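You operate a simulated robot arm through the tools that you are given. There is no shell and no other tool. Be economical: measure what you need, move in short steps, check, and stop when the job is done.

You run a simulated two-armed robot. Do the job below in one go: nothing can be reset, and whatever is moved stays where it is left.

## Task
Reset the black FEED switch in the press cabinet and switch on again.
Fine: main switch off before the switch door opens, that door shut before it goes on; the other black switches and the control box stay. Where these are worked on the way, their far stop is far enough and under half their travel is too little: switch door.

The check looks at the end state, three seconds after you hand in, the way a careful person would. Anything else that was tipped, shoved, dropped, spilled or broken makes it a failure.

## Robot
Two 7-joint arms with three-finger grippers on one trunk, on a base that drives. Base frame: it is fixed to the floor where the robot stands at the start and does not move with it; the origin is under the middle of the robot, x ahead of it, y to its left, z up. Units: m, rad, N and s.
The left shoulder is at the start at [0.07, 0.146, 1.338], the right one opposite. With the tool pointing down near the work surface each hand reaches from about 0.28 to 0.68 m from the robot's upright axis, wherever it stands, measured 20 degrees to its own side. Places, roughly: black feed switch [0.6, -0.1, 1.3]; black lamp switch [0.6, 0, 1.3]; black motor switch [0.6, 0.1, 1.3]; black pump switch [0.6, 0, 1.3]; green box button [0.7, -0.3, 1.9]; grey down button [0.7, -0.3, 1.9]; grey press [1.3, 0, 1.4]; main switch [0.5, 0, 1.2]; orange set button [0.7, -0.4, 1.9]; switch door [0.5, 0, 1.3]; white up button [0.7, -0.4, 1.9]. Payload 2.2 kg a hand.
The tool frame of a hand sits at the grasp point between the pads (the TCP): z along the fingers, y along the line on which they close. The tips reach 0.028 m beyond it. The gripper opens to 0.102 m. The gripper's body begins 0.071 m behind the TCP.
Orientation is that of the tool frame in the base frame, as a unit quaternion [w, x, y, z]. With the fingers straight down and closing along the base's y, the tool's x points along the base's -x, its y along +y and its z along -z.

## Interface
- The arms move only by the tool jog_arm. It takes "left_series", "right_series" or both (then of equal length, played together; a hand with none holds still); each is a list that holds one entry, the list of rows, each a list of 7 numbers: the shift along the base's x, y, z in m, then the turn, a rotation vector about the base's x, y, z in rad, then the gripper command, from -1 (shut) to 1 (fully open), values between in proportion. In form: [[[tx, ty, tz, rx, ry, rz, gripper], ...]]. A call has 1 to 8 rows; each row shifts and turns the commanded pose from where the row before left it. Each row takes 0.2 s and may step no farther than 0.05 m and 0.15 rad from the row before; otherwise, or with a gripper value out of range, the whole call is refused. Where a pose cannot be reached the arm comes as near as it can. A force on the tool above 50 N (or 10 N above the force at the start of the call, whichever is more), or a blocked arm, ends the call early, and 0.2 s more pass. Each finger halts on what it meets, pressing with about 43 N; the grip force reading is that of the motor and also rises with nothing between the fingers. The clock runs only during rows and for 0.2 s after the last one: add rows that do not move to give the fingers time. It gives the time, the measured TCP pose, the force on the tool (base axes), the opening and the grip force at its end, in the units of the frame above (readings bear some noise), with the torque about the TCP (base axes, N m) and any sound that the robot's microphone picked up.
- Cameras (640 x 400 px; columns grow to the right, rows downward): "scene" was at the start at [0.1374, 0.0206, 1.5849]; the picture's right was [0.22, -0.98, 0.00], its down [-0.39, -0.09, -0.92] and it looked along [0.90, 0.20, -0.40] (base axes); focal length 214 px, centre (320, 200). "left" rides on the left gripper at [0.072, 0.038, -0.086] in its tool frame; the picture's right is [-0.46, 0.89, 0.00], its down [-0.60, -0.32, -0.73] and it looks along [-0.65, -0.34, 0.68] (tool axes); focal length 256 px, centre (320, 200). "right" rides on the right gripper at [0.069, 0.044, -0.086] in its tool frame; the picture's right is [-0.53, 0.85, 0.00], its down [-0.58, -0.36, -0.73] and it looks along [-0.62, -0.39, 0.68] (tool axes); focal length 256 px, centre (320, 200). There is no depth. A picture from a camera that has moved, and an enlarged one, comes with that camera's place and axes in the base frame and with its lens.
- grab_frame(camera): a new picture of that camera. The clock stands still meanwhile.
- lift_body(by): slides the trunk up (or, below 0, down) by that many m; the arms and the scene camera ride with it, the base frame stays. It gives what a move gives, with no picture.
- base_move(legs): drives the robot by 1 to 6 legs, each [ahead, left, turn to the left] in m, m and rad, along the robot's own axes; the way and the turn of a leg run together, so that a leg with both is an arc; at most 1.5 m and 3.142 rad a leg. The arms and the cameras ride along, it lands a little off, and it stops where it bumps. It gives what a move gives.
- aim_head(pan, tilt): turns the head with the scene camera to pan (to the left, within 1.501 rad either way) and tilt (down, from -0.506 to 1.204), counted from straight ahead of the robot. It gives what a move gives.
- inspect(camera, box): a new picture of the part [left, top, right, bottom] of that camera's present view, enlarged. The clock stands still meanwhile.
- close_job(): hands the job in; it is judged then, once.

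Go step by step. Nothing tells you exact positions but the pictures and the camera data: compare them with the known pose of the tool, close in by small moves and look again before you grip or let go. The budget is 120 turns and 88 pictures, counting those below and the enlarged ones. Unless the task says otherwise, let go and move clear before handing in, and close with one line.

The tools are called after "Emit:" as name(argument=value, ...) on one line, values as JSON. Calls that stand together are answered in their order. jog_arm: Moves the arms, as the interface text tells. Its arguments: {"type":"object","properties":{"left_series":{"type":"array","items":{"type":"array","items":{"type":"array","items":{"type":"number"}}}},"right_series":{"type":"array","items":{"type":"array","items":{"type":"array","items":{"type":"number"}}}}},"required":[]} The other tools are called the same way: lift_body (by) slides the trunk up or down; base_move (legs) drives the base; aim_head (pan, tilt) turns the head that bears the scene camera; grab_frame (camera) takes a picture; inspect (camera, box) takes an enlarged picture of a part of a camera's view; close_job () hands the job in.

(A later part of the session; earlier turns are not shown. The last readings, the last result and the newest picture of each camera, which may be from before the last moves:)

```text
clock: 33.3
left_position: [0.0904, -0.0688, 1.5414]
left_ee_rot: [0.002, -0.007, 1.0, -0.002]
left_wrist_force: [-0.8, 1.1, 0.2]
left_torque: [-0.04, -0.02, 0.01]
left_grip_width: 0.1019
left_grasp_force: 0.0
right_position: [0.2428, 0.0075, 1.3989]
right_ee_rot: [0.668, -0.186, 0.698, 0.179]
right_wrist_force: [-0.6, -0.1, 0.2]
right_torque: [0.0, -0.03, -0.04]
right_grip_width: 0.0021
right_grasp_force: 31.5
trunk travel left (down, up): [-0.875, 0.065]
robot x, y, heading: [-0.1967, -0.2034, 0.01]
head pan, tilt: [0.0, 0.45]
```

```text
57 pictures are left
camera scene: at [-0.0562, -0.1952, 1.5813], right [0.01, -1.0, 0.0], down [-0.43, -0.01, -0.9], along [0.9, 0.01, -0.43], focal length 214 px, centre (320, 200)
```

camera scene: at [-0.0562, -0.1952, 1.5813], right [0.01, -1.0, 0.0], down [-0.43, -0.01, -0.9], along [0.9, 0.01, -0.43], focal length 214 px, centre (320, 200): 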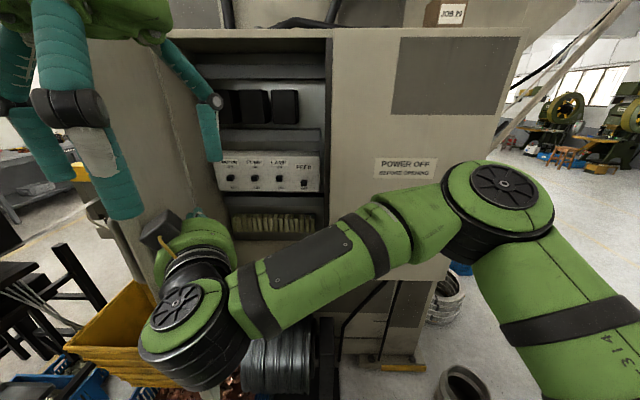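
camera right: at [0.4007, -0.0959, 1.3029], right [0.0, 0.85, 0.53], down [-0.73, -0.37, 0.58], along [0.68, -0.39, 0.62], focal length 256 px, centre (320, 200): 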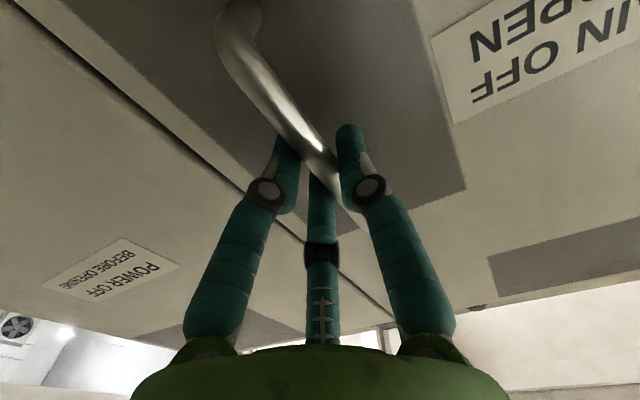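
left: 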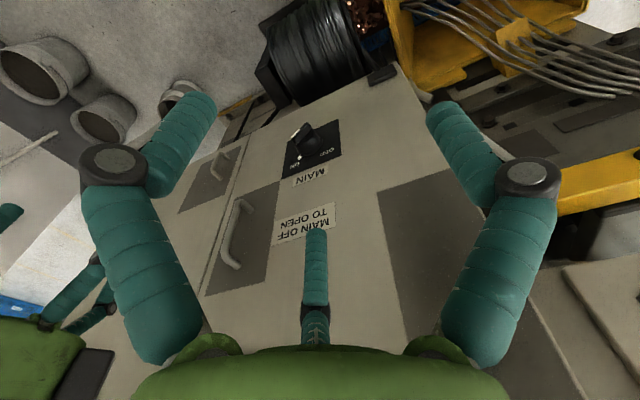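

The door opens well; the panel shows MOTOR, PUMP, LAMP, FEED. I push further left.

Emit:
jog_arm(right_series=[[[-0.005, 0.025, 0, 0, 0, 0, -1], [0, 0.025, 0, 0, 0, 0, -1], [0, 0.025, 0, 0, 0, 0, -1], [0, 0.025, 0, 0, 0, 0, -1], [0, 0.025, 0, 0, 0, 0, -1], [0, 0.025, 0, 0, 0, 0, -1]]])

Emit:
grab_frame(camera="scene")

```text
clock: 34.4
left_position: [0.0789, -0.0736, 1.5443]
left_ee_rot: [0.004, -0.009, 1.0, 0.001]
left_wrist_force: [0.9, 0.6, -0.5]
left_torque: [-0.01, 0.15, 0.04]
left_grip_width: 0.1017
left_grasp_force: 0.1
right_position: [0.212, 0.1057, 1.3984]
right_ee_rot: [0.657, -0.199, 0.7, 0.195]
right_wrist_force: [-40.8, -10.6, 17.5]
right_torque: [-0.62, 4.64, 1.11]
right_grip_width: 0.0024
right_grasp_force: 31.2
right hand out of reach, approached as far as the arm can: row 5
trunk travel left (down, up): [-0.875, 0.065]
robot x, y, heading: [-0.1947, -0.2012, 0.02]
head pan, tilt: [0.0, 0.45]
stopped in row 5 (right hand): the force on the tool passed its limit at 56 N (the readings are from after the stop); the commanded pose is now the measured one
```

```text
56 pictures are left
camera scene: at [-0.0676, -0.2023, 1.5828], right [0.02, -1.0, 0.0], down [-0.43, 0.0, -0.9], along [0.9, 0.02, -0.43], focal length 214 px, centre (320, 200)
```

scene: 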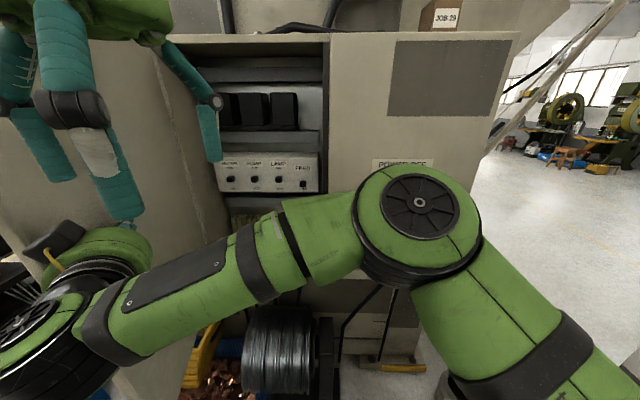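

Emit:
jog_arm(right_series=[[[0.01, -0.04, 0, 0, 0, 0, -1], [0.02, -0.045, 0, 0, 0, 0, -1], [0.02, -0.045, 0, 0, 0, -0.1, -1], [0.02, -0.045, 0, 0, 0, -0.1, -1], [0.02, -0.045, -0.01, 0, 0, -0.1, -1], [0, -0.03, -0.02, 0, 0, -0.1, -1], [0, -0.03, -0.03, 0, 0, 0, -1]]])

Emit:
aim_head(pan=0.35, tilt=0.45)

Emit:
grab_frame(camera="scene")

```text
refused: row 5 steps farther than a row can; nothing moved
```

```text
clock: 35.2
left_position: [0.0753, -0.0769, 1.5446]
left_ee_rot: [0.007, -0.006, 1.0, 0.001]
left_wrist_force: [0.8, -0.3, 1.9]
left_torque: [0.02, 0.01, -0.01]
left_grip_width: 0.1021
left_grasp_force: 0.0
right_position: [0.211, 0.1025, 1.3987]
right_ee_rot: [0.662, -0.199, 0.698, 0.188]
right_wrist_force: [-35.3, -10.5, 8.7]
right_torque: [-0.71, 3.35, 1.03]
right_grip_width: 0.0022
right_grasp_force: 31.6
trunk travel left (down, up): [-0.875, 0.065]
robot x, y, heading: [-0.1922, -0.2042, 0.015]
head pan, tilt: [0.351, 0.45]
```

```text
55 pictures are left
camera scene: at [-0.0777, -0.1723, 1.5827], right [0.36, -0.93, 0.0], down [-0.4, -0.15, -0.91], along [0.85, 0.32, -0.42], focal length 214 px, centre (320, 200)
```

scene: 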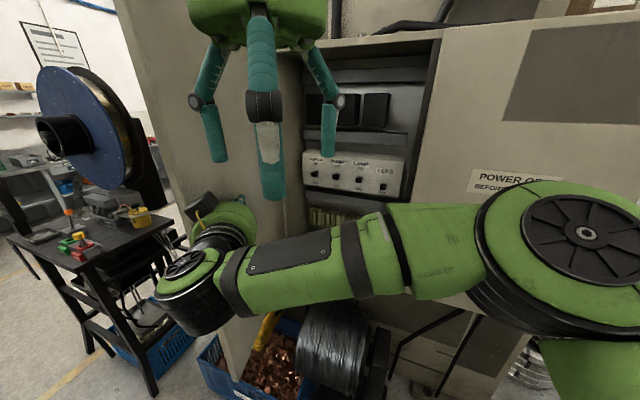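

The door is about 68° open. I ease the contact and shift the base left 0.1 m to carry it further.

Emit:
jog_arm(right_series=[[[0.015, -0.02, 0, 0, 0, 0, -1], [0.015, 0, 0, 0, 0, 0, -1], [0, 0, 0, 0, 0, 0, -1]]])

Emit:
base_move(legs=[[0, 0.13, 0]])

Emit:
grab_frame(camera="scene")

```text
clock: 35.6
left_position: [0.0826, -0.0769, 1.5427]
left_ee_rot: [0.004, -0.008, 1.0, 0.002]
left_wrist_force: [1.3, 0.4, -0.6]
left_torque: [-0.03, 0.09, 0.03]
left_grip_width: 0.1024
left_grasp_force: 0.1
right_position: [0.2156, 0.0978, 1.3961]
right_ee_rot: [0.654, -0.207, 0.699, 0.203]
right_wrist_force: [-35.3, -9.9, 17.4]
right_torque: [-0.72, 4.18, 0.93]
right_grip_width: 0.0022
right_grasp_force: 31.8
trunk travel left (down, up): [-0.875, 0.065]
robot x, y, heading: [-0.194, -0.2031, 0.017]
head pan, tilt: [0.351, 0.45]
stopped in row 1 (right hand): the force on the tool passed its limit at 53 N (the readings are from after the stop); the commanded pose is now the measured one
```

```text
clock: 36.8
left_position: [0.0929, 0.048, 1.5402]
left_ee_rot: [0.0, -0.006, 1.0, 0.002]
left_wrist_force: [1.1, 0.7, 0.0]
left_torque: [0.06, 0.05, 0.02]
left_grip_width: 0.1023
left_grasp_force: 0.2
right_position: [0.2319, 0.2178, 1.3938]
right_ee_rot: [0.656, -0.2, 0.702, 0.192]
right_wrist_force: [0.8, -0.1, -0.2]
right_torque: [0.01, -0.03, 0.08]
right_grip_width: 0.0023
right_grasp_force: 31.9
trunk travel left (down, up): [-0.875, 0.065]
robot x, y, heading: [-0.1951, -0.0716, 0.014]
head pan, tilt: [0.351, 0.45]
```

```text
54 pictures are left
camera scene: at [-0.0595, -0.0466, 1.5809], right [0.35, -0.94, 0.0], down [-0.41, -0.15, -0.9], along [0.84, 0.32, -0.44], focal length 214 px, centre (320, 200)
```

scene: 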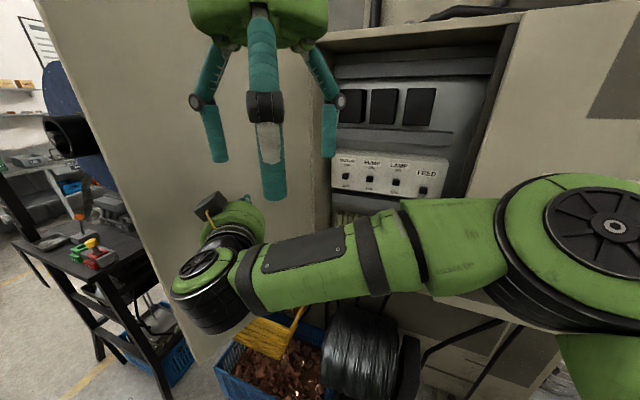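

The door is now near 90° open and the hand is free. I swing the right hand back toward the middle and look at the switch panel.

Emit:
jog_arm(right_series=[[[0.0, -0.04, 0, 0, 0, 0, -1], [0.02, -0.04, 0, 0, 0, -0.1, -1], [0.02, -0.04, -0.02, 0, 0, -0.1, -1], [0.0, -0.04, -0.02, 0, 0, -0.1, -1], [0.0, -0.04, -0.02, 0, 0, -0.1, -1], [0, -0.04, -0.02, 0, 0, -0.1, -1], [0, -0.04, -0.02, 0, 0, 0, -1]]])

Emit:
aim_head(pan=0.1, tilt=0.4)

Emit:
grab_frame(camera="scene")

```text
clock: 38.4
left_position: [0.089, 0.0524, 1.541]
left_ee_rot: [0.001, -0.006, 1.0, 0.001]
left_wrist_force: [0.3, -1.2, -0.1]
left_torque: [-0.01, -0.02, 0.0]
left_grip_width: 0.1021
left_grasp_force: 0.1
right_position: [0.2691, -0.059, 1.2913]
right_ee_rot: [0.684, -0.021, 0.729, 0.022]
right_wrist_force: [0.3, 0.6, 0.7]
right_torque: [-0.01, 0.02, 0.05]
right_grip_width: 0.0021
right_grasp_force: 31.7
trunk travel left (down, up): [-0.875, 0.065]
robot x, y, heading: [-0.1971, -0.0767, 0.01]
head pan, tilt: [0.351, 0.45]
```

```text
clock: 39.2
left_position: [0.0886, 0.053, 1.5409]
left_ee_rot: [0.001, -0.006, 1.0, 0.001]
left_wrist_force: [0.2, 0.4, -0.5]
left_torque: [0.04, 0.02, -0.01]
left_grip_width: 0.102
left_grasp_force: 0.0
right_position: [0.2688, -0.0573, 1.2927]
right_ee_rot: [0.683, -0.021, 0.73, 0.022]
right_wrist_force: [0.5, 1.1, 0.2]
right_torque: [-0.01, 0.02, 0.02]
right_grip_width: 0.002
right_grasp_force: 31.8
trunk travel left (down, up): [-0.875, 0.065]
robot x, y, heading: [-0.1968, -0.0717, 0.016]
head pan, tilt: [0.099, 0.4]
```

```text
53 pictures are left
camera scene: at [-0.0569, -0.0642, 1.5858], right [0.11, -0.99, 0.0], down [-0.39, -0.04, -0.92], along [0.92, 0.1, -0.39], focal length 214 px, centre (320, 200)
```

scene: 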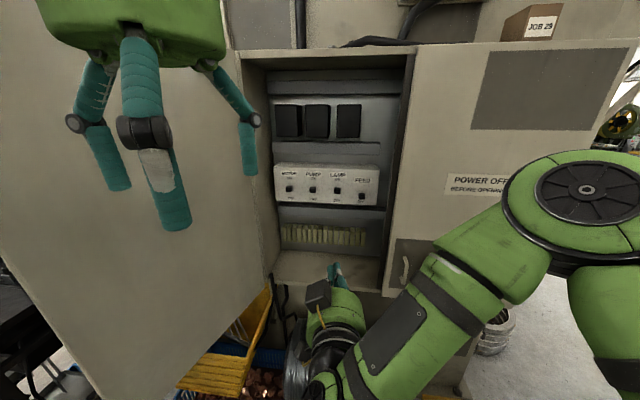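

Emit:
inspect(camera="scene", box=[265, 155, 393, 235])

Emit:
grab_frame(camera="right")

```text
5.00 times, centred on (329, 195) of scene
camera zoom: at [-0.0569, -0.0642, 1.5858], right [0.11, -0.99, 0.0], down [-0.39, -0.04, -0.92], along [0.92, 0.1, -0.39], focal length 1072 px, centre (275, 225)
```

zoom: 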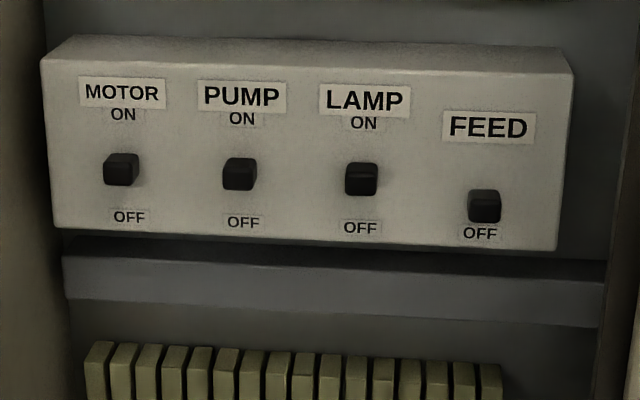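

```text
51 pictures are left
camera right: at [0.1757, -0.0184, 1.2276], right [-0.02, 0.84, 0.54], down [-0.67, -0.41, 0.62], along [0.74, -0.35, 0.57], focal length 256 px, centre (320, 200)
```

right: 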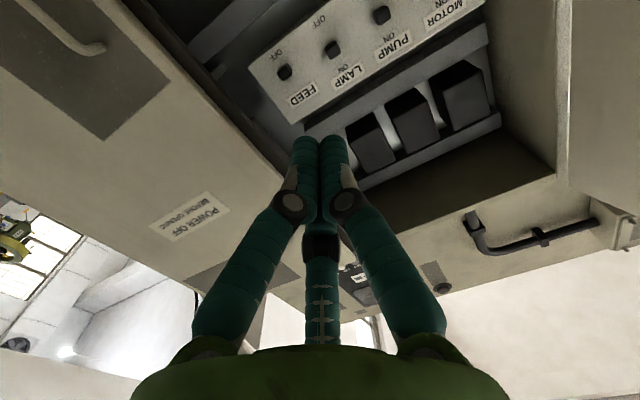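

FEED's lever sits lower than the others, at about (0.633, -0.132, 1.312). I shift the robot right and forward and roll the hand 90° so the fingers bracket the lever from above and below.

Emit:
base_move(legs=[[0, -0.15, 0], [0.13, 0, 0]])

Emit:
jog_arm(right_series=[[[0, 0.0, 0, 0, -0.066, 0, 0], [0, 0.0, 0, 0, 0, -0.06, 0], [0, 0.01, 0, 0.14, 0, 0, 0], [0, 0.01, 0, 0.14, 0, 0, 0], [0, 0.01, 0, 0.14, 0, 0, 0], [0, 0.01, 0, 0.14, 0, 0, 0], [0, 0.01, 0.01, 0.14, 0, 0, 0], [0, 0.01, 0.01, 0.14, 0, 0, 0]]])

Emit:
jog_arm(right_series=[[[0, 0.0, 0, 0.14, 0, 0, 0], [0, 0.0, 0, 0.14, 0, 0, 0], [0, 0.0, 0, 0.14, 0, 0, 0], [0, 0.0, 0, 0.14, 0, 0, 0], [0, 0.0, 0, 0.14, 0, 0, 0], [0, 0.0, 0, 0.03, 0, 0, 0]]])

Emit:
grab_frame(camera="right")

Emit:
grab_frame(camera="scene")

```text
clock: 41.5
left_position: [0.2148, -0.0957, 1.5418]
left_ee_rot: [0.004, -0.007, 1.0, 0.001]
left_wrist_force: [-0.7, -0.3, 0.7]
left_torque: [0.03, -0.04, 0.0]
left_grip_width: 0.102
left_grasp_force: 0.2
right_position: [0.3956, -0.2057, 1.2934]
right_ee_rot: [0.684, -0.022, 0.728, 0.023]
right_wrist_force: [-0.5, 0.2, 0.4]
right_torque: [0.0, 0.0, 0.0]
right_grip_width: 0.0021
right_grasp_force: 31.4
trunk travel left (down, up): [-0.875, 0.065]
robot x, y, heading: [-0.0677, -0.2255, 0.016]
head pan, tilt: [0.099, 0.4]
```

```text
clock: 43.3
left_position: [0.2188, -0.0954, 1.5412]
left_ee_rot: [0.001, -0.006, 1.0, 0.001]
left_wrist_force: [0.1, 0.5, -0.9]
left_torque: [0.01, -0.02, 0.01]
left_grip_width: 0.1019
left_grasp_force: 0.1
right_position: [0.4015, -0.1428, 1.3128]
right_ee_rot: [0.646, 0.288, 0.645, 0.289]
right_wrist_force: [-0.7, 0.1, 0.1]
right_torque: [0.02, -0.01, -0.03]
right_grip_width: 0.051
right_grasp_force: 0.1
trunk travel left (down, up): [-0.875, 0.065]
robot x, y, heading: [-0.0656, -0.2223, 0.012]
head pan, tilt: [0.099, 0.4]
```

```text
clock: 44.7
left_position: [0.2196, -0.0955, 1.5406]
left_ee_rot: [0.002, -0.006, 1.0, 0.0]
left_wrist_force: [0.0, -0.5, -0.1]
left_torque: [0.0, 0.01, -0.04]
left_grip_width: 0.102
left_grasp_force: 0.0
right_position: [0.4006, -0.1463, 1.3115]
right_ee_rot: [0.501, 0.499, 0.499, 0.501]
right_wrist_force: [-0.7, 0.4, 0.0]
right_torque: [-0.03, 0.01, -0.02]
right_grip_width: 0.0512
right_grasp_force: 0.0
trunk travel left (down, up): [-0.875, 0.065]
robot x, y, heading: [-0.0666, -0.2244, 0.016]
head pan, tilt: [0.099, 0.4]
```

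```text
50 pictures are left
camera right: at [0.3131, -0.0762, 1.3541], right [0.0, -0.53, 0.85], down [-0.73, -0.58, -0.37], along [0.68, -0.62, -0.39], focal length 256 px, centre (320, 200)
```

right: 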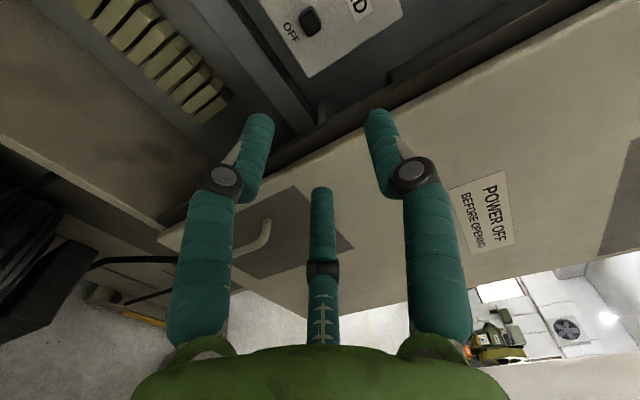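

```text
49 pictures are left
camera scene: at [0.074, -0.2128, 1.5858], right [0.11, -0.99, 0.0], down [-0.39, -0.04, -0.92], along [0.92, 0.1, -0.39], focal length 214 px, centre (320, 200)
```

scene: 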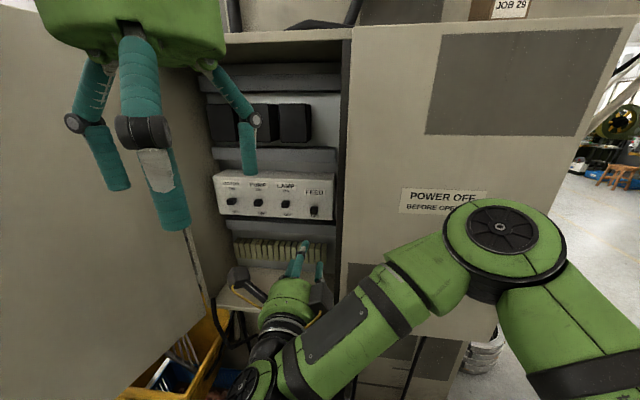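

Emit:
inspect(camera="scene", box=[260, 165, 356, 225])

Emit:
jog_arm(right_series=[[[0.04, 0.01, 0, 0, 0, 0, 0], [0.04, 0.005, 0, 0, 0, 0, 0], [0.03, 0.002, 0, 0, 0, 0, 0], [0.02, 0, 0, 0, 0, 0, 0]]])

Emit:
grab_frame(camera="right")

```text
6.67 times, centred on (308, 195) of scene
camera zoom: at [0.074, -0.2128, 1.5858], right [0.11, -0.99, 0.0], down [-0.39, -0.04, -0.92], along [0.92, 0.1, -0.39], focal length 1430 px, centre (400, 233)
```

zoom: 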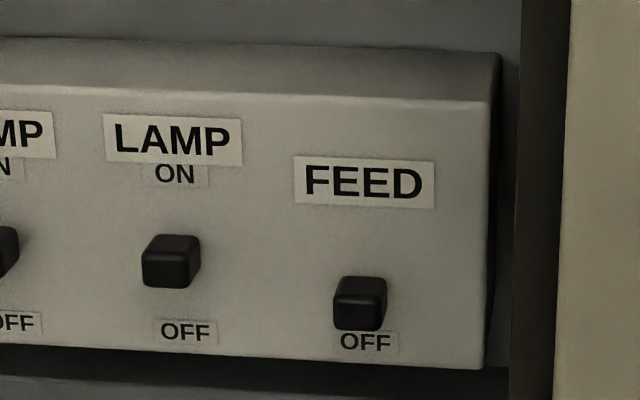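

```text
clock: 45.7
left_position: [0.2198, -0.0944, 1.5412]
left_ee_rot: [0.001, -0.005, 1.0, 0.0]
left_wrist_force: [0.6, 1.6, 0.7]
left_torque: [0.02, 0.01, -0.01]
left_grip_width: 0.1021
left_grasp_force: 0.1
right_position: [0.5294, -0.126, 1.3144]
right_ee_rot: [0.502, 0.498, 0.5, 0.5]
right_wrist_force: [-0.7, -0.2, -0.9]
right_torque: [0.0, -0.03, 0.01]
right_grip_width: 0.0509
right_grasp_force: 0.0
trunk travel left (down, up): [-0.875, 0.065]
robot x, y, heading: [-0.0689, -0.2259, 0.013]
head pan, tilt: [0.099, 0.4]
```

```text
47 pictures are left
camera right: at [0.4429, -0.0575, 1.3561], right [0.0, -0.53, 0.85], down [-0.73, -0.58, -0.37], along [0.68, -0.62, -0.39], focal length 256 px, centre (320, 200)
```

right: 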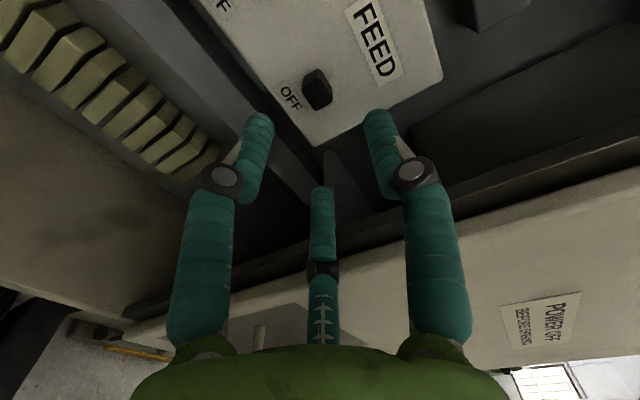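

Emit:
jog_arm(right_series=[[[0.03, 0, -0.002, 0, 0, 0, 0], [0.025, 0, 0, 0, 0, 0, 0], [0.015, 0, 0, 0, 0, 0, 0], [0, 0, 0, 0, 0, 0, 0]]])

Emit:
grab_frame(camera="right")

Emit:
inspect(camera="scene", box=[260, 165, 356, 225])

```text
clock: 46.7
left_position: [0.219, -0.0948, 1.541]
left_ee_rot: [0.002, -0.006, 1.0, 0.001]
left_wrist_force: [-1.0, 0.1, 0.3]
left_torque: [0.0, -0.02, -0.02]
left_grip_width: 0.1021
left_grasp_force: 0.1
right_position: [0.6003, -0.1284, 1.3128]
right_ee_rot: [0.502, 0.499, 0.499, 0.5]
right_wrist_force: [-0.5, -0.4, -0.5]
right_torque: [0.0, 0.03, 0.03]
right_grip_width: 0.0511
right_grasp_force: 0.0
trunk travel left (down, up): [-0.875, 0.065]
robot x, y, heading: [-0.0647, -0.2244, 0.014]
head pan, tilt: [0.099, 0.4]
```

```text
46 pictures are left
camera right: at [0.5129, -0.0587, 1.3532], right [0.0, -0.53, 0.85], down [-0.73, -0.58, -0.37], along [0.68, -0.62, -0.39], focal length 256 px, centre (320, 200)
```

right: 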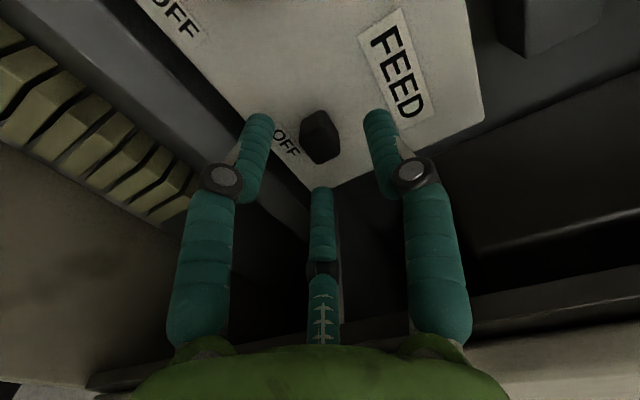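

```text
6.67 times, centred on (308, 195) of scene
camera zoom: at [0.0734, -0.2128, 1.5859], right [0.11, -0.99, 0.0], down [-0.39, -0.04, -0.92], along [0.92, 0.1, -0.39], focal length 1430 px, centre (400, 233)
```

zoom: 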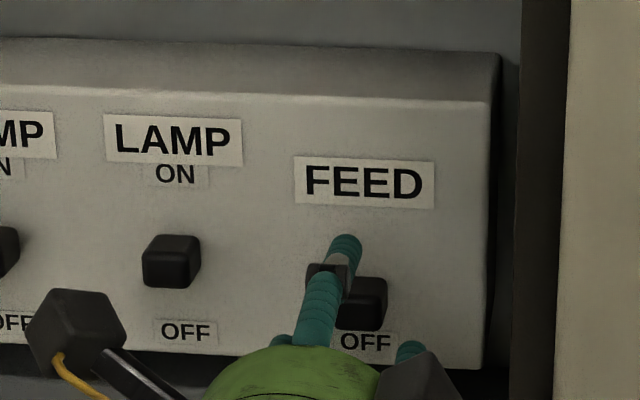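

Emit:
jog_arm(right_series=[[[0.01, 0, -0.003, 0, 0, 0, 0], [0.01, 0, 0, 0, 0, 0, 0], [0.006, 0, 0, 0, 0, 0, 0], [0.006, 0, 0, 0, 0, 0, 0], [0, 0, 0, 0, 0, 0, 0]]])

Emit:
grab_frame(camera="right")

```text
clock: 47.9
left_position: [0.2196, -0.0961, 1.542]
left_ee_rot: [0.002, -0.006, 1.0, 0.0]
left_wrist_force: [0.1, 0.0, 0.0]
left_torque: [-0.03, -0.01, 0.01]
left_grip_width: 0.1018
left_grasp_force: 0.0
right_position: [0.6316, -0.1285, 1.3083]
right_ee_rot: [0.502, 0.498, 0.5, 0.5]
right_wrist_force: [-0.8, 0.0, 0.2]
right_torque: [0.01, 0.02, 0.0]
right_grip_width: 0.0511
right_grasp_force: 0.1
trunk travel left (down, up): [-0.875, 0.065]
robot x, y, heading: [-0.0638, -0.2263, 0.013]
head pan, tilt: [0.099, 0.4]
```

```text
44 pictures are left
camera right: at [0.5451, -0.0591, 1.3485], right [0.0, -0.53, 0.85], down [-0.73, -0.58, -0.37], along [0.68, -0.62, -0.39], focal length 256 px, centre (320, 200)
```

right: 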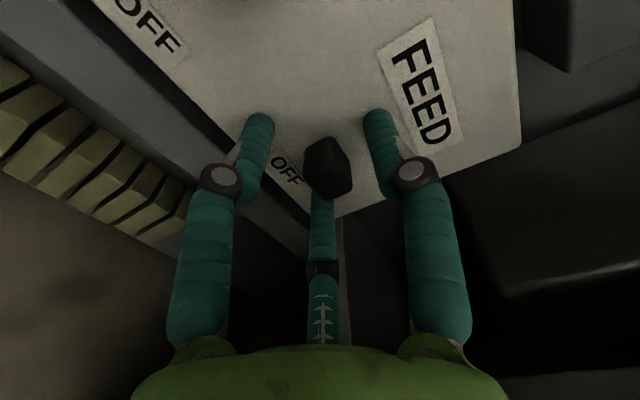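

The fingers straddle the lever. I narrow them a bit and push down first to reset, listening for a click.

Emit:
jog_arm(right_series=[[[0, 0, 0.002, 0, 0, 0, -0.4], [0, 0, 0, 0, 0, 0, -0.4], [0, 0, -0.004, 0, 0, 0, -0.4], [0, 0, -0.004, 0, 0, 0, -0.4], [0, 0, -0.004, 0, 0, 0, -0.4], [0, 0, -0.003, 0, 0, 0, -0.4], [0, 0, -0.003, 0, 0, 0, -0.4], [0, 0, 0, 0, 0, 0, -0.4]]])

Emit:
grab_frame(camera="right")

```text
clock: 49.7
left_position: [0.2182, -0.0955, 1.5409]
left_ee_rot: [0.002, -0.007, 1.0, 0.0]
left_wrist_force: [-0.1, 0.8, -0.3]
left_torque: [0.03, -0.01, -0.02]
left_grip_width: 0.1019
left_grasp_force: 0.0
right_position: [0.6318, -0.1283, 1.2958]
right_ee_rot: [0.505, 0.498, 0.497, 0.501]
right_wrist_force: [8.1, 1.4, 18.7]
right_torque: [-0.05, -0.19, 0.0]
right_grip_width: 0.043
right_grasp_force: 8.8
trunk travel left (down, up): [-0.875, 0.065]
robot x, y, heading: [-0.0715, -0.2223, 0.014]
head pan, tilt: [0.099, 0.4]
```

```text
43 pictures are left
camera right: at [0.544, -0.0586, 1.3365], right [-0.01, -0.53, 0.85], down [-0.73, -0.58, -0.37], along [0.69, -0.62, -0.38], focal length 256 px, centre (320, 200)
```

right: 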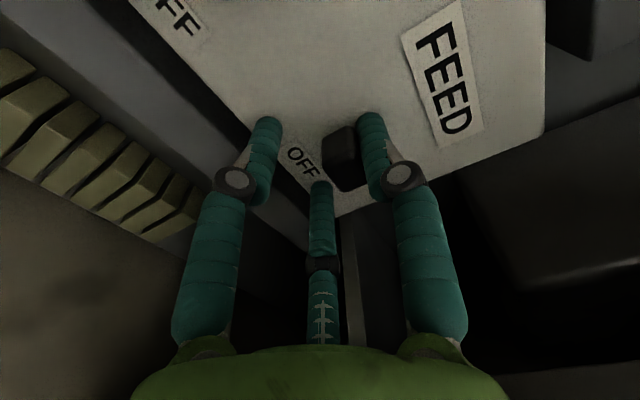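

Emit:
jog_arm(right_series=[[[0, 0, -0.004, 0, 0, 0, -0.2], [0, 0, -0.004, 0, 0, 0, -0.2], [0, 0, -0.004, 0, 0, 0, -0.2], [0, 0, -0.004, 0, 0, 0, -0.2], [0, 0, -0.004, 0, 0, 0, -0.2], [0, 0, 0, 0, 0, 0, -0.2]]])

Emit:
grab_frame(camera="right")

```text
clock: 51.1
left_position: [0.2155, -0.0952, 1.5409]
left_ee_rot: [0.002, -0.006, 1.0, 0.001]
left_wrist_force: [0.6, 0.5, -0.3]
left_torque: [0.0, -0.02, 0.0]
left_grip_width: 0.1018
left_grasp_force: 0.0
right_position: [0.6308, -0.1288, 1.2833]
right_ee_rot: [0.509, 0.492, 0.493, 0.506]
right_wrist_force: [14.9, 3.7, 39.7]
right_torque: [-0.14, 0.19, -0.01]
right_grip_width: 0.0635
right_grasp_force: 16.9
trunk travel left (down, up): [-0.875, 0.065]
robot x, y, heading: [-0.0648, -0.2263, 0.016]
head pan, tilt: [0.099, 0.4]
```

```text
42 pictures are left
camera right: at [0.5438, -0.0591, 1.323], right [-0.03, -0.53, 0.85], down [-0.72, -0.58, -0.38], along [0.69, -0.62, -0.37], focal length 256 px, centre (320, 200)
```

right: 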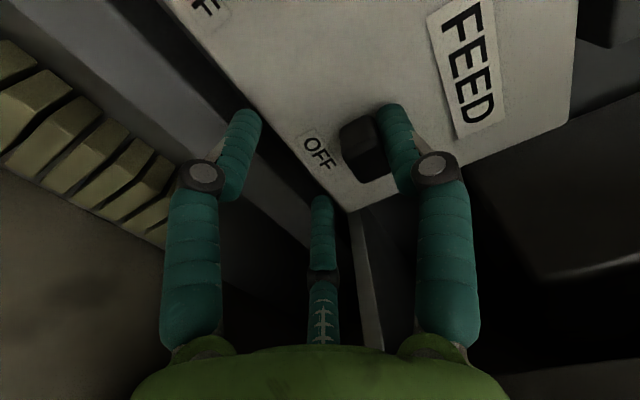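

No further downward travel at 40 N and no click: FEED rests at its OFF stop. Now I center on the lever, grip it, and lift it to ON.

Emit:
jog_arm(right_series=[[[0, 0, 0.012, 0, 0, 0, 0], [0, 0, 0.014, 0, 0, 0, 0], [0, 0, 0, 0, 0, 0, 0], [0, 0, 0, 0, 0, 0, -1], [0, 0, 0, 0, 0, 0, -1], [0, 0, 0, 0, 0, 0, -1]]])

Emit:
grab_frame(camera="right")

```text
clock: 52.5
left_position: [0.2164, -0.0976, 1.5428]
left_ee_rot: [0.003, -0.006, 1.0, 0.002]
left_wrist_force: [0.7, -0.2, 0.2]
left_torque: [0.01, 0.01, -0.01]
left_grip_width: 0.1021
left_grasp_force: 0.0
right_position: [0.6311, -0.1307, 1.3047]
right_ee_rot: [0.507, 0.496, 0.494, 0.503]
right_wrist_force: [8.7, -0.3, 27.2]
right_torque: [0.1, -0.21, -0.22]
right_grip_width: 0.0233
right_grasp_force: 45.1
trunk travel left (down, up): [-0.875, 0.065]
robot x, y, heading: [-0.0696, -0.2254, 0.015]
head pan, tilt: [0.099, 0.4]
```

```text
41 pictures are left
camera right: at [0.5436, -0.0613, 1.3454], right [-0.02, -0.53, 0.85], down [-0.73, -0.58, -0.38], along [0.69, -0.62, -0.38], focal length 256 px, centre (320, 200)
```

right: 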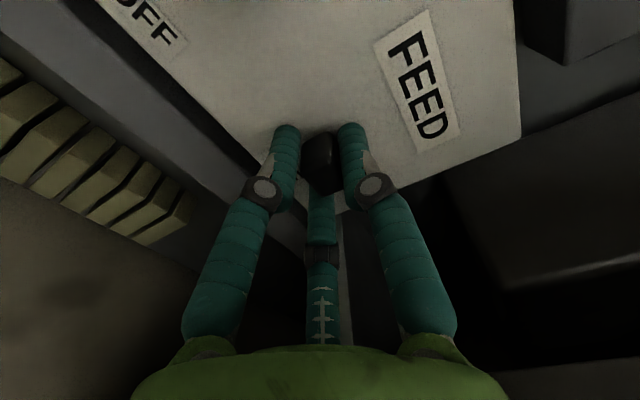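

Emit:
jog_arm(right_series=[[[0, 0, 0.006, 0, 0, 0, -1], [0, 0, 0.006, 0, 0, 0, -1], [0, 0, 0.006, 0, 0, 0, -1], [0, 0, 0.004, 0, 0, 0, -1], [0, 0, 0.004, 0, 0, 0, -1], [0, 0, 0.004, 0, 0, 0, -1], [0, 0, 0, 0, 0, 0, -1]]])

Emit:
grab_frame(camera="right")

```text
clock: 54.1
left_position: [0.2196, -0.0991, 1.5411]
left_ee_rot: [0.002, -0.007, 1.0, 0.002]
left_wrist_force: [-0.4, -0.7, 0.0]
left_torque: [0.01, -0.02, 0.0]
left_grip_width: 0.102
left_grasp_force: 0.1
right_position: [0.6318, -0.1313, 1.3245]
right_ee_rot: [0.499, 0.5, 0.502, 0.499]
right_wrist_force: [-11.6, -8.9, -18.9]
right_torque: [-0.16, -0.23, -0.47]
right_grip_width: 0.0233
right_grasp_force: 45.0
trunk travel left (down, up): [-0.875, 0.065]
robot x, y, heading: [-0.0651, -0.2248, 0.015]
head pan, tilt: [0.099, 0.4]
```

```text
40 pictures are left
camera right: at [0.5444, -0.0618, 1.3667], right [0.0, -0.53, 0.85], down [-0.73, -0.58, -0.36], along [0.68, -0.62, -0.39], focal length 256 px, centre (320, 200)
```

right: 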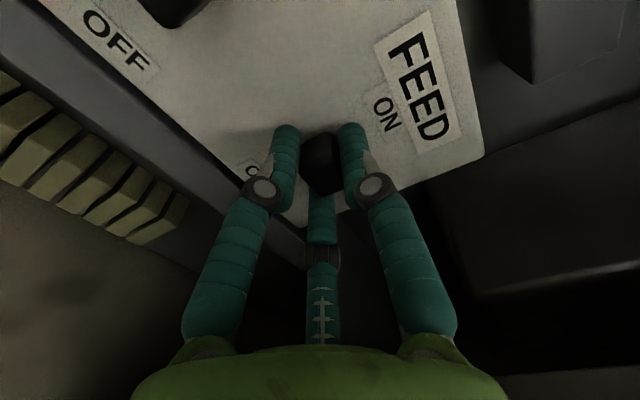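

The lever went up 20 mm and "ON" now shows below the label. I release, back out, and compare with the neighbours.

Emit:
jog_arm(right_series=[[[0, 0, 0, 0, 0, 0, -1], [0, 0, -0.002, 0, 0, 0, 0], [0, 0, 0, 0, 0, 0, 0], [0, 0, 0, 0, 0, 0, 0], [-0.03, 0, 0, 0, 0, 0, 0], [-0.04, 0, 0, 0, 0, 0, 0], [-0.04, 0, -0.02, 0, 0, 0, 0], [-0.04, 0, -0.02, 0, 0, 0, 0]]])

Emit:
inspect(camera="scene", box=[210, 150, 354, 240])

```text
clock: 55.9
left_position: [0.2199, -0.0942, 1.5413]
left_ee_rot: [0.002, -0.006, 1.0, 0.0]
left_wrist_force: [0.3, 0.6, 0.0]
left_torque: [0.01, -0.04, -0.02]
left_grip_width: 0.1019
left_grasp_force: 0.0
right_position: [0.4807, -0.1265, 1.2826]
right_ee_rot: [0.502, 0.499, 0.499, 0.501]
right_wrist_force: [-0.1, -0.2, 0.1]
right_torque: [-0.01, 0.01, 0.0]
right_grip_width: 0.0511
right_grasp_force: 0.0
trunk travel left (down, up): [-0.875, 0.065]
robot x, y, heading: [-0.0663, -0.2215, 0.017]
head pan, tilt: [0.099, 0.4]
```

```text
4.44 times, centred on (282, 195) of scene
camera zoom: at [0.0734, -0.2119, 1.5859], right [0.11, -0.99, 0.0], down [-0.39, -0.04, -0.92], along [0.92, 0.1, -0.39], focal length 953 px, centre (489, 222)
```

zoom: 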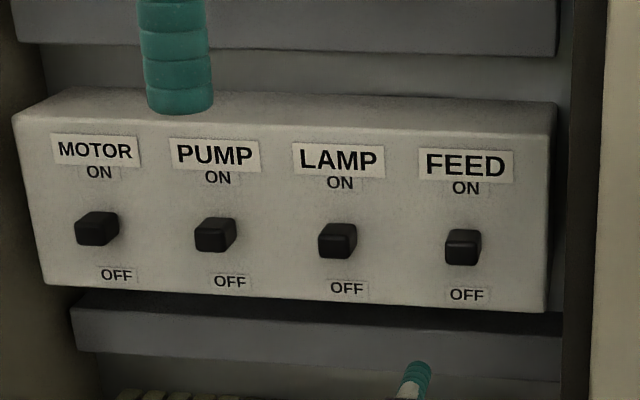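

FEED is now level with the others at ON. Next: back away and move left so the left hand can push the door shut from outside.

Emit:
jog_arm(right_series=[[[-0.04, 0, 0, -0.14, 0, 0, -1], [-0.04, -0.02, 0, -0.14, 0, 0, -1], [-0.03, -0.02, 0, -0.14, 0, 0, -1], [0, -0.02, 0, -0.14, 0, 0, -1]]])

Emit:
base_move(legs=[[-0.28, 0, 0], [0, 0.22, 0]])

Emit:
aim_head(pan=0.3, tilt=0.45)

Emit:
grab_frame(camera="scene")

```text
clock: 56.9
left_position: [0.2198, -0.0961, 1.5417]
left_ee_rot: [0.001, -0.006, 1.0, 0.001]
left_wrist_force: [-0.1, 0.0, 0.0]
left_torque: [0.03, -0.01, -0.02]
left_grip_width: 0.1018
left_grasp_force: 0.0
right_position: [0.3734, -0.1877, 1.2848]
right_ee_rot: [0.621, 0.341, 0.618, 0.341]
right_wrist_force: [-0.6, -0.5, 0.3]
right_torque: [0.01, -0.02, 0.01]
right_grip_width: 0.002
right_grasp_force: 31.6
trunk travel left (down, up): [-0.875, 0.065]
robot x, y, heading: [-0.0662, -0.2231, 0.015]
head pan, tilt: [0.099, 0.4]
```

```text
clock: 60.2
left_position: [-0.0709, 0.1165, 1.5416]
left_ee_rot: [0.001, -0.001, 1.0, 0.002]
left_wrist_force: [0.5, -0.9, -0.4]
left_torque: [0.06, -0.01, -0.01]
left_grip_width: 0.102
left_grasp_force: 0.1
right_position: [0.0808, 0.0238, 1.2845]
right_ee_rot: [0.62, 0.346, 0.616, 0.341]
right_wrist_force: [-1.1, -0.4, -0.5]
right_torque: [-0.03, 0.01, 0.03]
right_grip_width: 0.0023
right_grasp_force: 31.5
trunk travel left (down, up): [-0.875, 0.065]
robot x, y, heading: [-0.3593, -0.0037, 0.005]
head pan, tilt: [0.099, 0.4]
```

```text
clock: 60.9
left_position: [-0.0723, 0.122, 1.541]
left_ee_rot: [0.002, -0.002, 1.0, 0.001]
left_wrist_force: [0.3, 0.5, 1.0]
left_torque: [0.02, 0.01, 0.02]
left_grip_width: 0.1021
left_grasp_force: 0.0
right_position: [0.0807, 0.0277, 1.2849]
right_ee_rot: [0.622, 0.343, 0.617, 0.34]
right_wrist_force: [-0.2, -0.5, -0.3]
right_torque: [0.01, 0.0, 0.01]
right_grip_width: 0.0023
right_grasp_force: 31.6
trunk travel left (down, up): [-0.875, 0.065]
robot x, y, heading: [-0.3561, -0.0061, 0.009]
head pan, tilt: [0.3, 0.45]
```

```text
38 pictures are left
camera scene: at [-0.2216, 0.023, 1.5812], right [0.3, -0.95, 0.0], down [-0.42, -0.13, -0.9], along [0.86, 0.27, -0.43], focal length 214 px, centre (320, 200)
```

scene: 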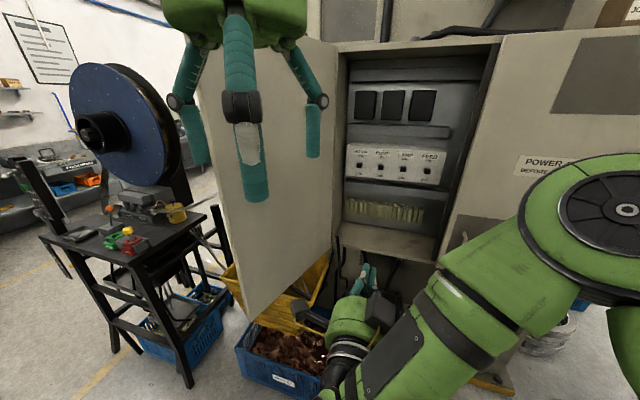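

The door stands at about 105°. I move the right hand aside, then turn the left hand forward and place it outside the door.

Emit:
jog_arm(left_series=[[[0, 0.033, -0.004, 0, -0.143, 0, -1], [0, 0.033, -0.004, 0, -0.143, 0, -1], [0, 0.033, -0.004, 0, -0.143, 0, -1], [0, 0.033, -0.004, 0, -0.143, 0, -1], [0, 0.033, -0.004, 0, -0.143, 0, -1], [0.0, 0.033, -0.004, 0, -0.143, 0, -1], [0.0, 0.033, -0.004, 0, -0.143, 0, -1], [0.0, 0.033, -0.004, 0, -0.143, 0, -1]]], right_series=[[[0, -0.03, 0, -0.14, 0, 0, -1], [0, -0.03, 0, -0.14, 0, 0, -1], [0, -0.03, 0, -0.14, 0, 0, -1], [0, -0.03, 0, -0.14, 0, 0, -1], [0, -0.03, 0, -0.14, 0, 0, -1], [0, -0.03, 0, -0.14, 0, 0, -1], [0, -0.03, 0, -0.14, 0, 0, -1], [0, 0, 0, 0, 0, 0, -1]]])

Emit:
jog_arm(left_series=[[[0.02, 0.03, 0, 0, -0.143, 0, -1], [0.02, 0.03, 0, 0, -0.143, 0, -1], [0.02, 0.02, 0, 0, -0.14, 0, -1], [0, 0, 0, 0, 0, 0, -1]]])

Emit:
grab_frame(camera="scene")

```text
clock: 62.7
left_position: [-0.0758, 0.3954, 1.5071]
left_ee_rot: [0.544, -0.003, 0.839, -0.001]
left_wrist_force: [-0.6, 0.6, -0.3]
left_torque: [-0.06, -0.01, -0.04]
left_grip_width: 0.0018
left_grasp_force: 31.0
right_position: [0.1265, -0.1101, 1.2773]
right_ee_rot: [0.71, 0.009, 0.704, 0.007]
right_wrist_force: [-0.3, 0.3, -0.1]
right_torque: [-0.01, 0.03, -0.02]
right_grip_width: 0.0019
right_grasp_force: 31.2
right hand out of reach, approached as far as the arm can: row 3, 4, 5, 6, 7
trunk travel left (down, up): [-0.875, 0.065]
robot x, y, heading: [-0.3519, -0.0015, 0.004]
head pan, tilt: [0.3, 0.45]
```

```text
clock: 63.7
left_position: [-0.0123, 0.4659, 1.5093]
left_ee_rot: [0.708, -0.002, 0.706, 0.0]
left_wrist_force: [1.2, 0.0, -0.5]
left_torque: [0.02, 0.0, -0.01]
left_grip_width: 0.0024
left_grasp_force: 31.5
right_position: [0.1312, -0.1159, 1.2769]
right_ee_rot: [0.709, 0.013, 0.705, 0.008]
right_wrist_force: [-0.1, 0.3, 0.7]
right_torque: [0.0, -0.04, 0.02]
right_grip_width: 0.0021
right_grasp_force: 31.7
trunk travel left (down, up): [-0.875, 0.065]
robot x, y, heading: [-0.358, -0.0022, 0.005]
head pan, tilt: [0.3, 0.45]
```

```text
37 pictures are left
camera scene: at [-0.2209, 0.0226, 1.5811], right [0.3, -0.95, 0.0], down [-0.42, -0.13, -0.9], along [0.86, 0.27, -0.44], focal length 214 px, centre (320, 200)
```

scene: 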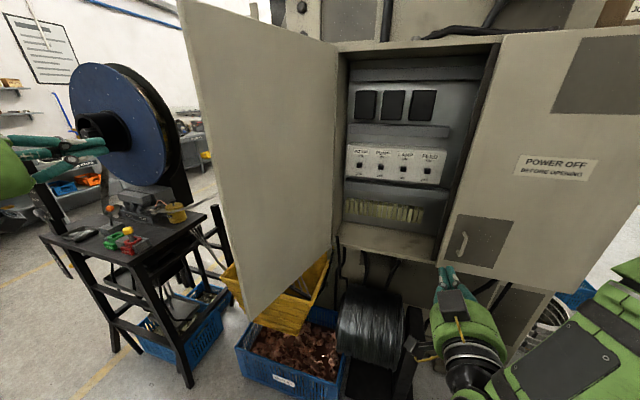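

Emit:
jog_arm(left_series=[[[0.045, 0.0, 0, 0, 0, 0, -1], [0.045, 0.0, 0, 0, 0, 0, -1], [0.045, 0, 0, 0, 0, 0, -1], [0.01, -0.03, 0, 0, 0, 0, -1], [0, -0.03, 0, 0, 0, 0, -1], [0, -0.03, 0, 0, 0, 0, -1], [0, -0.03, 0, 0, 0, 0, -1], [0, -0.03, 0, 0, 0, 0, -1]]])

Emit:
grab_frame(camera="scene")

```text
clock: 65.5
left_position: [0.1331, 0.3148, 1.5084]
left_ee_rot: [0.708, -0.002, 0.706, 0.0]
left_wrist_force: [-1.1, -0.6, 0.0]
left_torque: [-0.02, 0.01, 0.05]
left_grip_width: 0.0018
left_grasp_force: 31.0
right_position: [0.1312, -0.1187, 1.2768]
right_ee_rot: [0.709, 0.013, 0.705, 0.008]
right_wrist_force: [-1.1, -0.6, -0.4]
right_torque: [0.0, 0.03, 0.04]
right_grip_width: 0.0022
right_grasp_force: 31.0
trunk travel left (down, up): [-0.875, 0.065]
robot x, y, heading: [-0.3527, -0.0038, 0.01]
head pan, tilt: [0.3, 0.45]
```

```text
36 pictures are left
camera scene: at [-0.2208, 0.0214, 1.5811], right [0.3, -0.95, 0.0], down [-0.42, -0.13, -0.9], along [0.86, 0.27, -0.44], focal length 214 px, centre (320, 200)
```

scene: 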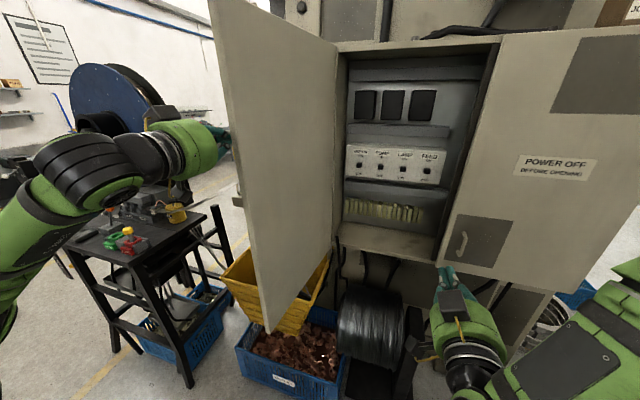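

Emit:
jog_arm(left_series=[[[0, -0.035, 0, 0, 0, 0, -1], [0, -0.035, 0, 0, 0, 0, -1], [0, -0.035, 0, 0, 0, 0, -1], [0.005, -0.035, 0, 0, 0, 0, -1], [0.01, -0.035, 0, 0, 0, 0, -1], [0.01, -0.035, 0, 0, 0, 0, -1], [0.015, -0.035, 0, 0, 0, 0, -1]]])

Emit:
grab_frame(camera="scene")

```text
clock: 67.1
left_position: [0.1762, 0.0696, 1.5082]
left_ee_rot: [0.708, -0.001, 0.706, 0.0]
left_wrist_force: [0.5, -0.4, 0.3]
left_torque: [0.01, 0.02, 0.01]
left_grip_width: 0.0022
left_grasp_force: 31.5
right_position: [0.1316, -0.117, 1.276]
right_ee_rot: [0.709, 0.013, 0.705, 0.008]
right_wrist_force: [-0.5, 0.7, 0.0]
right_torque: [-0.05, 0.05, 0.01]
right_grip_width: 0.0021
right_grasp_force: 31.3
trunk travel left (down, up): [-0.875, 0.065]
robot x, y, heading: [-0.3534, -0.0065, 0.005]
head pan, tilt: [0.3, 0.45]
```

```text
35 pictures are left
camera scene: at [-0.221, 0.0214, 1.5811], right [0.3, -0.95, 0.0], down [-0.42, -0.13, -0.9], along [0.86, 0.27, -0.44], focal length 214 px, centre (320, 200)
```

scene: 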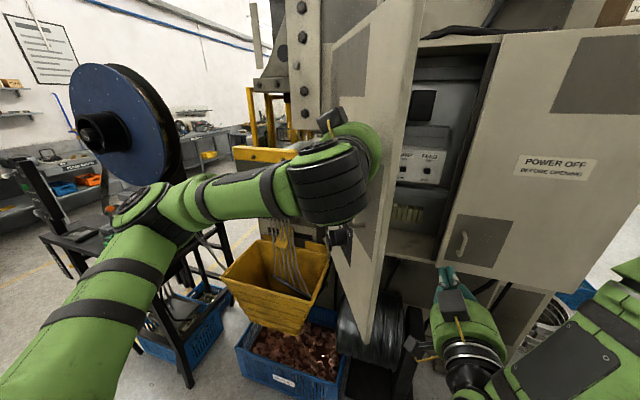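

Emit:
jog_arm(left_series=[[[0.02, -0.03, 0, 0, 0, 0, -1], [0.02, -0.03, 0, 0, 0, 0, -1], [0.025, -0.025, 0, 0, 0, 0, -1], [0.025, -0.02, 0, 0, 0, 0, -1], [0.03, -0.015, 0, 0, 0, 0, -1], [0.03, -0.01, 0, 0, 0, 0, -1]]])

Emit:
grab_frame(camera="scene")

```text
clock: 68.5
left_position: [0.3249, -0.0606, 1.5055]
left_ee_rot: [0.707, -0.002, 0.707, 0.0]
left_wrist_force: [-0.2, -1.3, -0.5]
left_torque: [0.02, -0.01, 0.05]
left_grip_width: 0.0021
left_grasp_force: 31.2
right_position: [0.1317, -0.1178, 1.2766]
right_ee_rot: [0.709, 0.012, 0.705, 0.009]
right_wrist_force: [-0.2, -0.1, -1.0]
right_torque: [0.02, 0.0, 0.01]
right_grip_width: 0.002
right_grasp_force: 31.2
trunk travel left (down, up): [-0.875, 0.065]
robot x, y, heading: [-0.3547, -0.002, -0.001]
head pan, tilt: [0.3, 0.45]
```

```text
34 pictures are left
camera scene: at [-0.2198, 0.0223, 1.581], right [0.3, -0.95, 0.0], down [-0.42, -0.13, -0.9], along [0.86, 0.27, -0.44], focal length 214 px, centre (320, 200)
```

scene: 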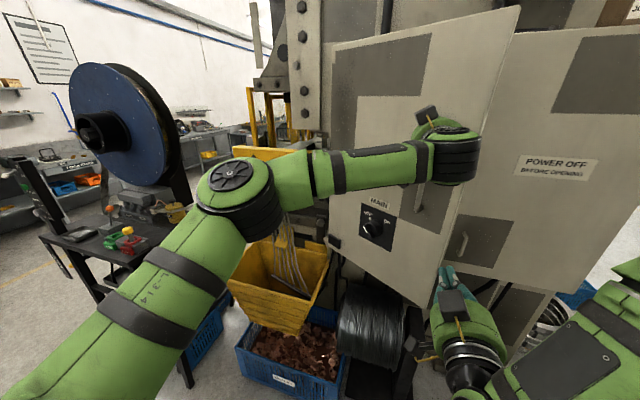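

Emit:
base_move(legs=[[0.14, 0, 0]])

Emit:
jog_arm(left_series=[[[0.015, 0, 0, 0, 0, 0, -1], [0.012, 0, 0, 0, 0, 0, -1], [0.01, 0, 0, 0, 0, 0, -1], [0.008, 0, 0, 0, 0, 0, -1], [0.008, 0, 0, 0, 0, 0, -1], [0.008, 0, 0, 0, 0, 0, -1]]])

Emit:
aim_head(pan=-0.1, tilt=0.45)

Emit:
grab_frame(camera="scene")

```text
clock: 69.8
left_position: [0.4618, -0.055, 1.5094]
left_ee_rot: [0.709, -0.003, 0.706, 0.001]
left_wrist_force: [-0.2, -0.3, 0.3]
left_torque: [-0.01, 0.04, -0.02]
left_grip_width: 0.002
left_grasp_force: 30.8
right_position: [0.2686, -0.1131, 1.2775]
right_ee_rot: [0.71, 0.011, 0.704, 0.009]
right_wrist_force: [-0.7, 0.2, -0.7]
right_torque: [-0.01, -0.01, 0.02]
right_grip_width: 0.0019
right_grasp_force: 31.5
trunk travel left (down, up): [-0.875, 0.065]
robot x, y, heading: [-0.2123, -0.0049, 0.01]
head pan, tilt: [0.3, 0.45]
```

```text
clock: 71.2
left_position: [0.5074, -0.0552, 1.5136]
left_ee_rot: [0.711, -0.002, 0.703, -0.001]
left_wrist_force: [-44.1, 5.8, -16.7]
left_torque: [0.09, 0.91, -0.18]
left_grip_width: 0.0019
left_grasp_force: 31.1
right_position: [0.2586, -0.1116, 1.2823]
right_ee_rot: [0.714, 0.011, 0.7, 0.009]
right_wrist_force: [0.7, -0.1, 0.8]
right_torque: [-0.03, 0.0, 0.0]
right_grip_width: 0.0021
right_grasp_force: 31.5
trunk travel left (down, up): [-0.875, 0.065]
robot x, y, heading: [-0.2147, -0.003, 0.008]
head pan, tilt: [0.3, 0.45]
```

```text
clock: 72.1
left_position: [0.5083, -0.0568, 1.5143]
left_ee_rot: [0.712, -0.001, 0.702, -0.002]
left_wrist_force: [-47.8, 5.0, -18.3]
left_torque: [0.19, 1.02, -0.24]
left_grip_width: 0.0021
left_grasp_force: 31.5
right_position: [0.2578, -0.1102, 1.2823]
right_ee_rot: [0.714, 0.011, 0.7, 0.009]
right_wrist_force: [0.0, 0.8, 0.8]
right_torque: [-0.03, 0.0, -0.02]
right_grip_width: 0.002
right_grasp_force: 31.2
trunk travel left (down, up): [-0.875, 0.065]
robot x, y, heading: [-0.2162, -0.0066, 0.011]
head pan, tilt: [-0.099, 0.45]
```

```text
33 pictures are left
camera scene: at [-0.0942, -0.0092, 1.5827], right [-0.09, -1.0, 0.0], down [-0.42, 0.04, -0.91], along [0.9, -0.08, -0.42], focal length 214 px, centre (320, 200)
```

scene: 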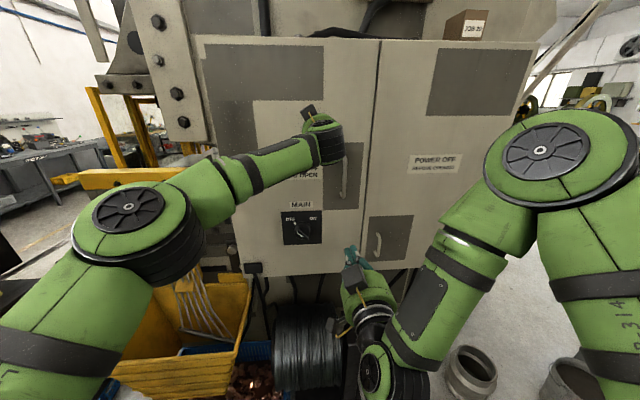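

The door stops flush at 45 N. I withdraw the left hand and inspect the seam.

Emit:
jog_arm(left_series=[[[-0.04, 0.0, 0, 0, 0, 0, -1], [-0.04, 0.02, 0, 0, 0, 0, -1], [-0.03, 0.035, 0, 0, 0, 0, -1], [-0.03, 0.035, 0, 0, 0, 0, -1], [-0.03, 0.035, 0, 0, 0, 0, -1], [0, 0.04, 0, 0, 0, 0, -1], [0, 0.04, 0, 0, 0, 0, -1]]])

Emit:
inspect(camera="scene", box=[190, 20, 430, 300])

```text
clock: 73.7
left_position: [0.3593, 0.1555, 1.5063]
left_ee_rot: [0.707, -0.003, 0.707, -0.001]
left_wrist_force: [0.1, 0.5, -0.4]
left_torque: [-0.05, -0.04, -0.03]
left_grip_width: 0.0019
left_grasp_force: 31.5
right_position: [0.2743, -0.1086, 1.2768]
right_ee_rot: [0.709, 0.01, 0.705, 0.008]
right_wrist_force: [1.0, 0.2, 0.3]
right_torque: [0.03, -0.03, -0.02]
right_grip_width: 0.0023
right_grasp_force: 30.9
trunk travel left (down, up): [-0.875, 0.065]
robot x, y, heading: [-0.2155, -0.0022, 0.008]
head pan, tilt: [-0.099, 0.45]
```

```text
1.43 times, centred on (310, 160) of scene
camera zoom: at [-0.0738, -0.0078, 1.5809], right [-0.09, -1.0, 0.0], down [-0.43, 0.04, -0.9], along [0.9, -0.08, -0.44], focal length 306 px, centre (334, 257)
```

zoom: 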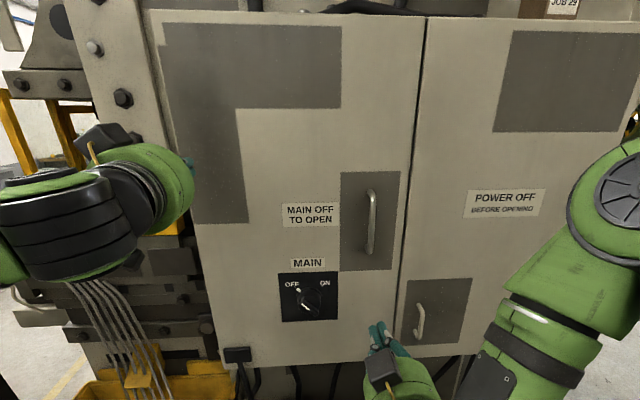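

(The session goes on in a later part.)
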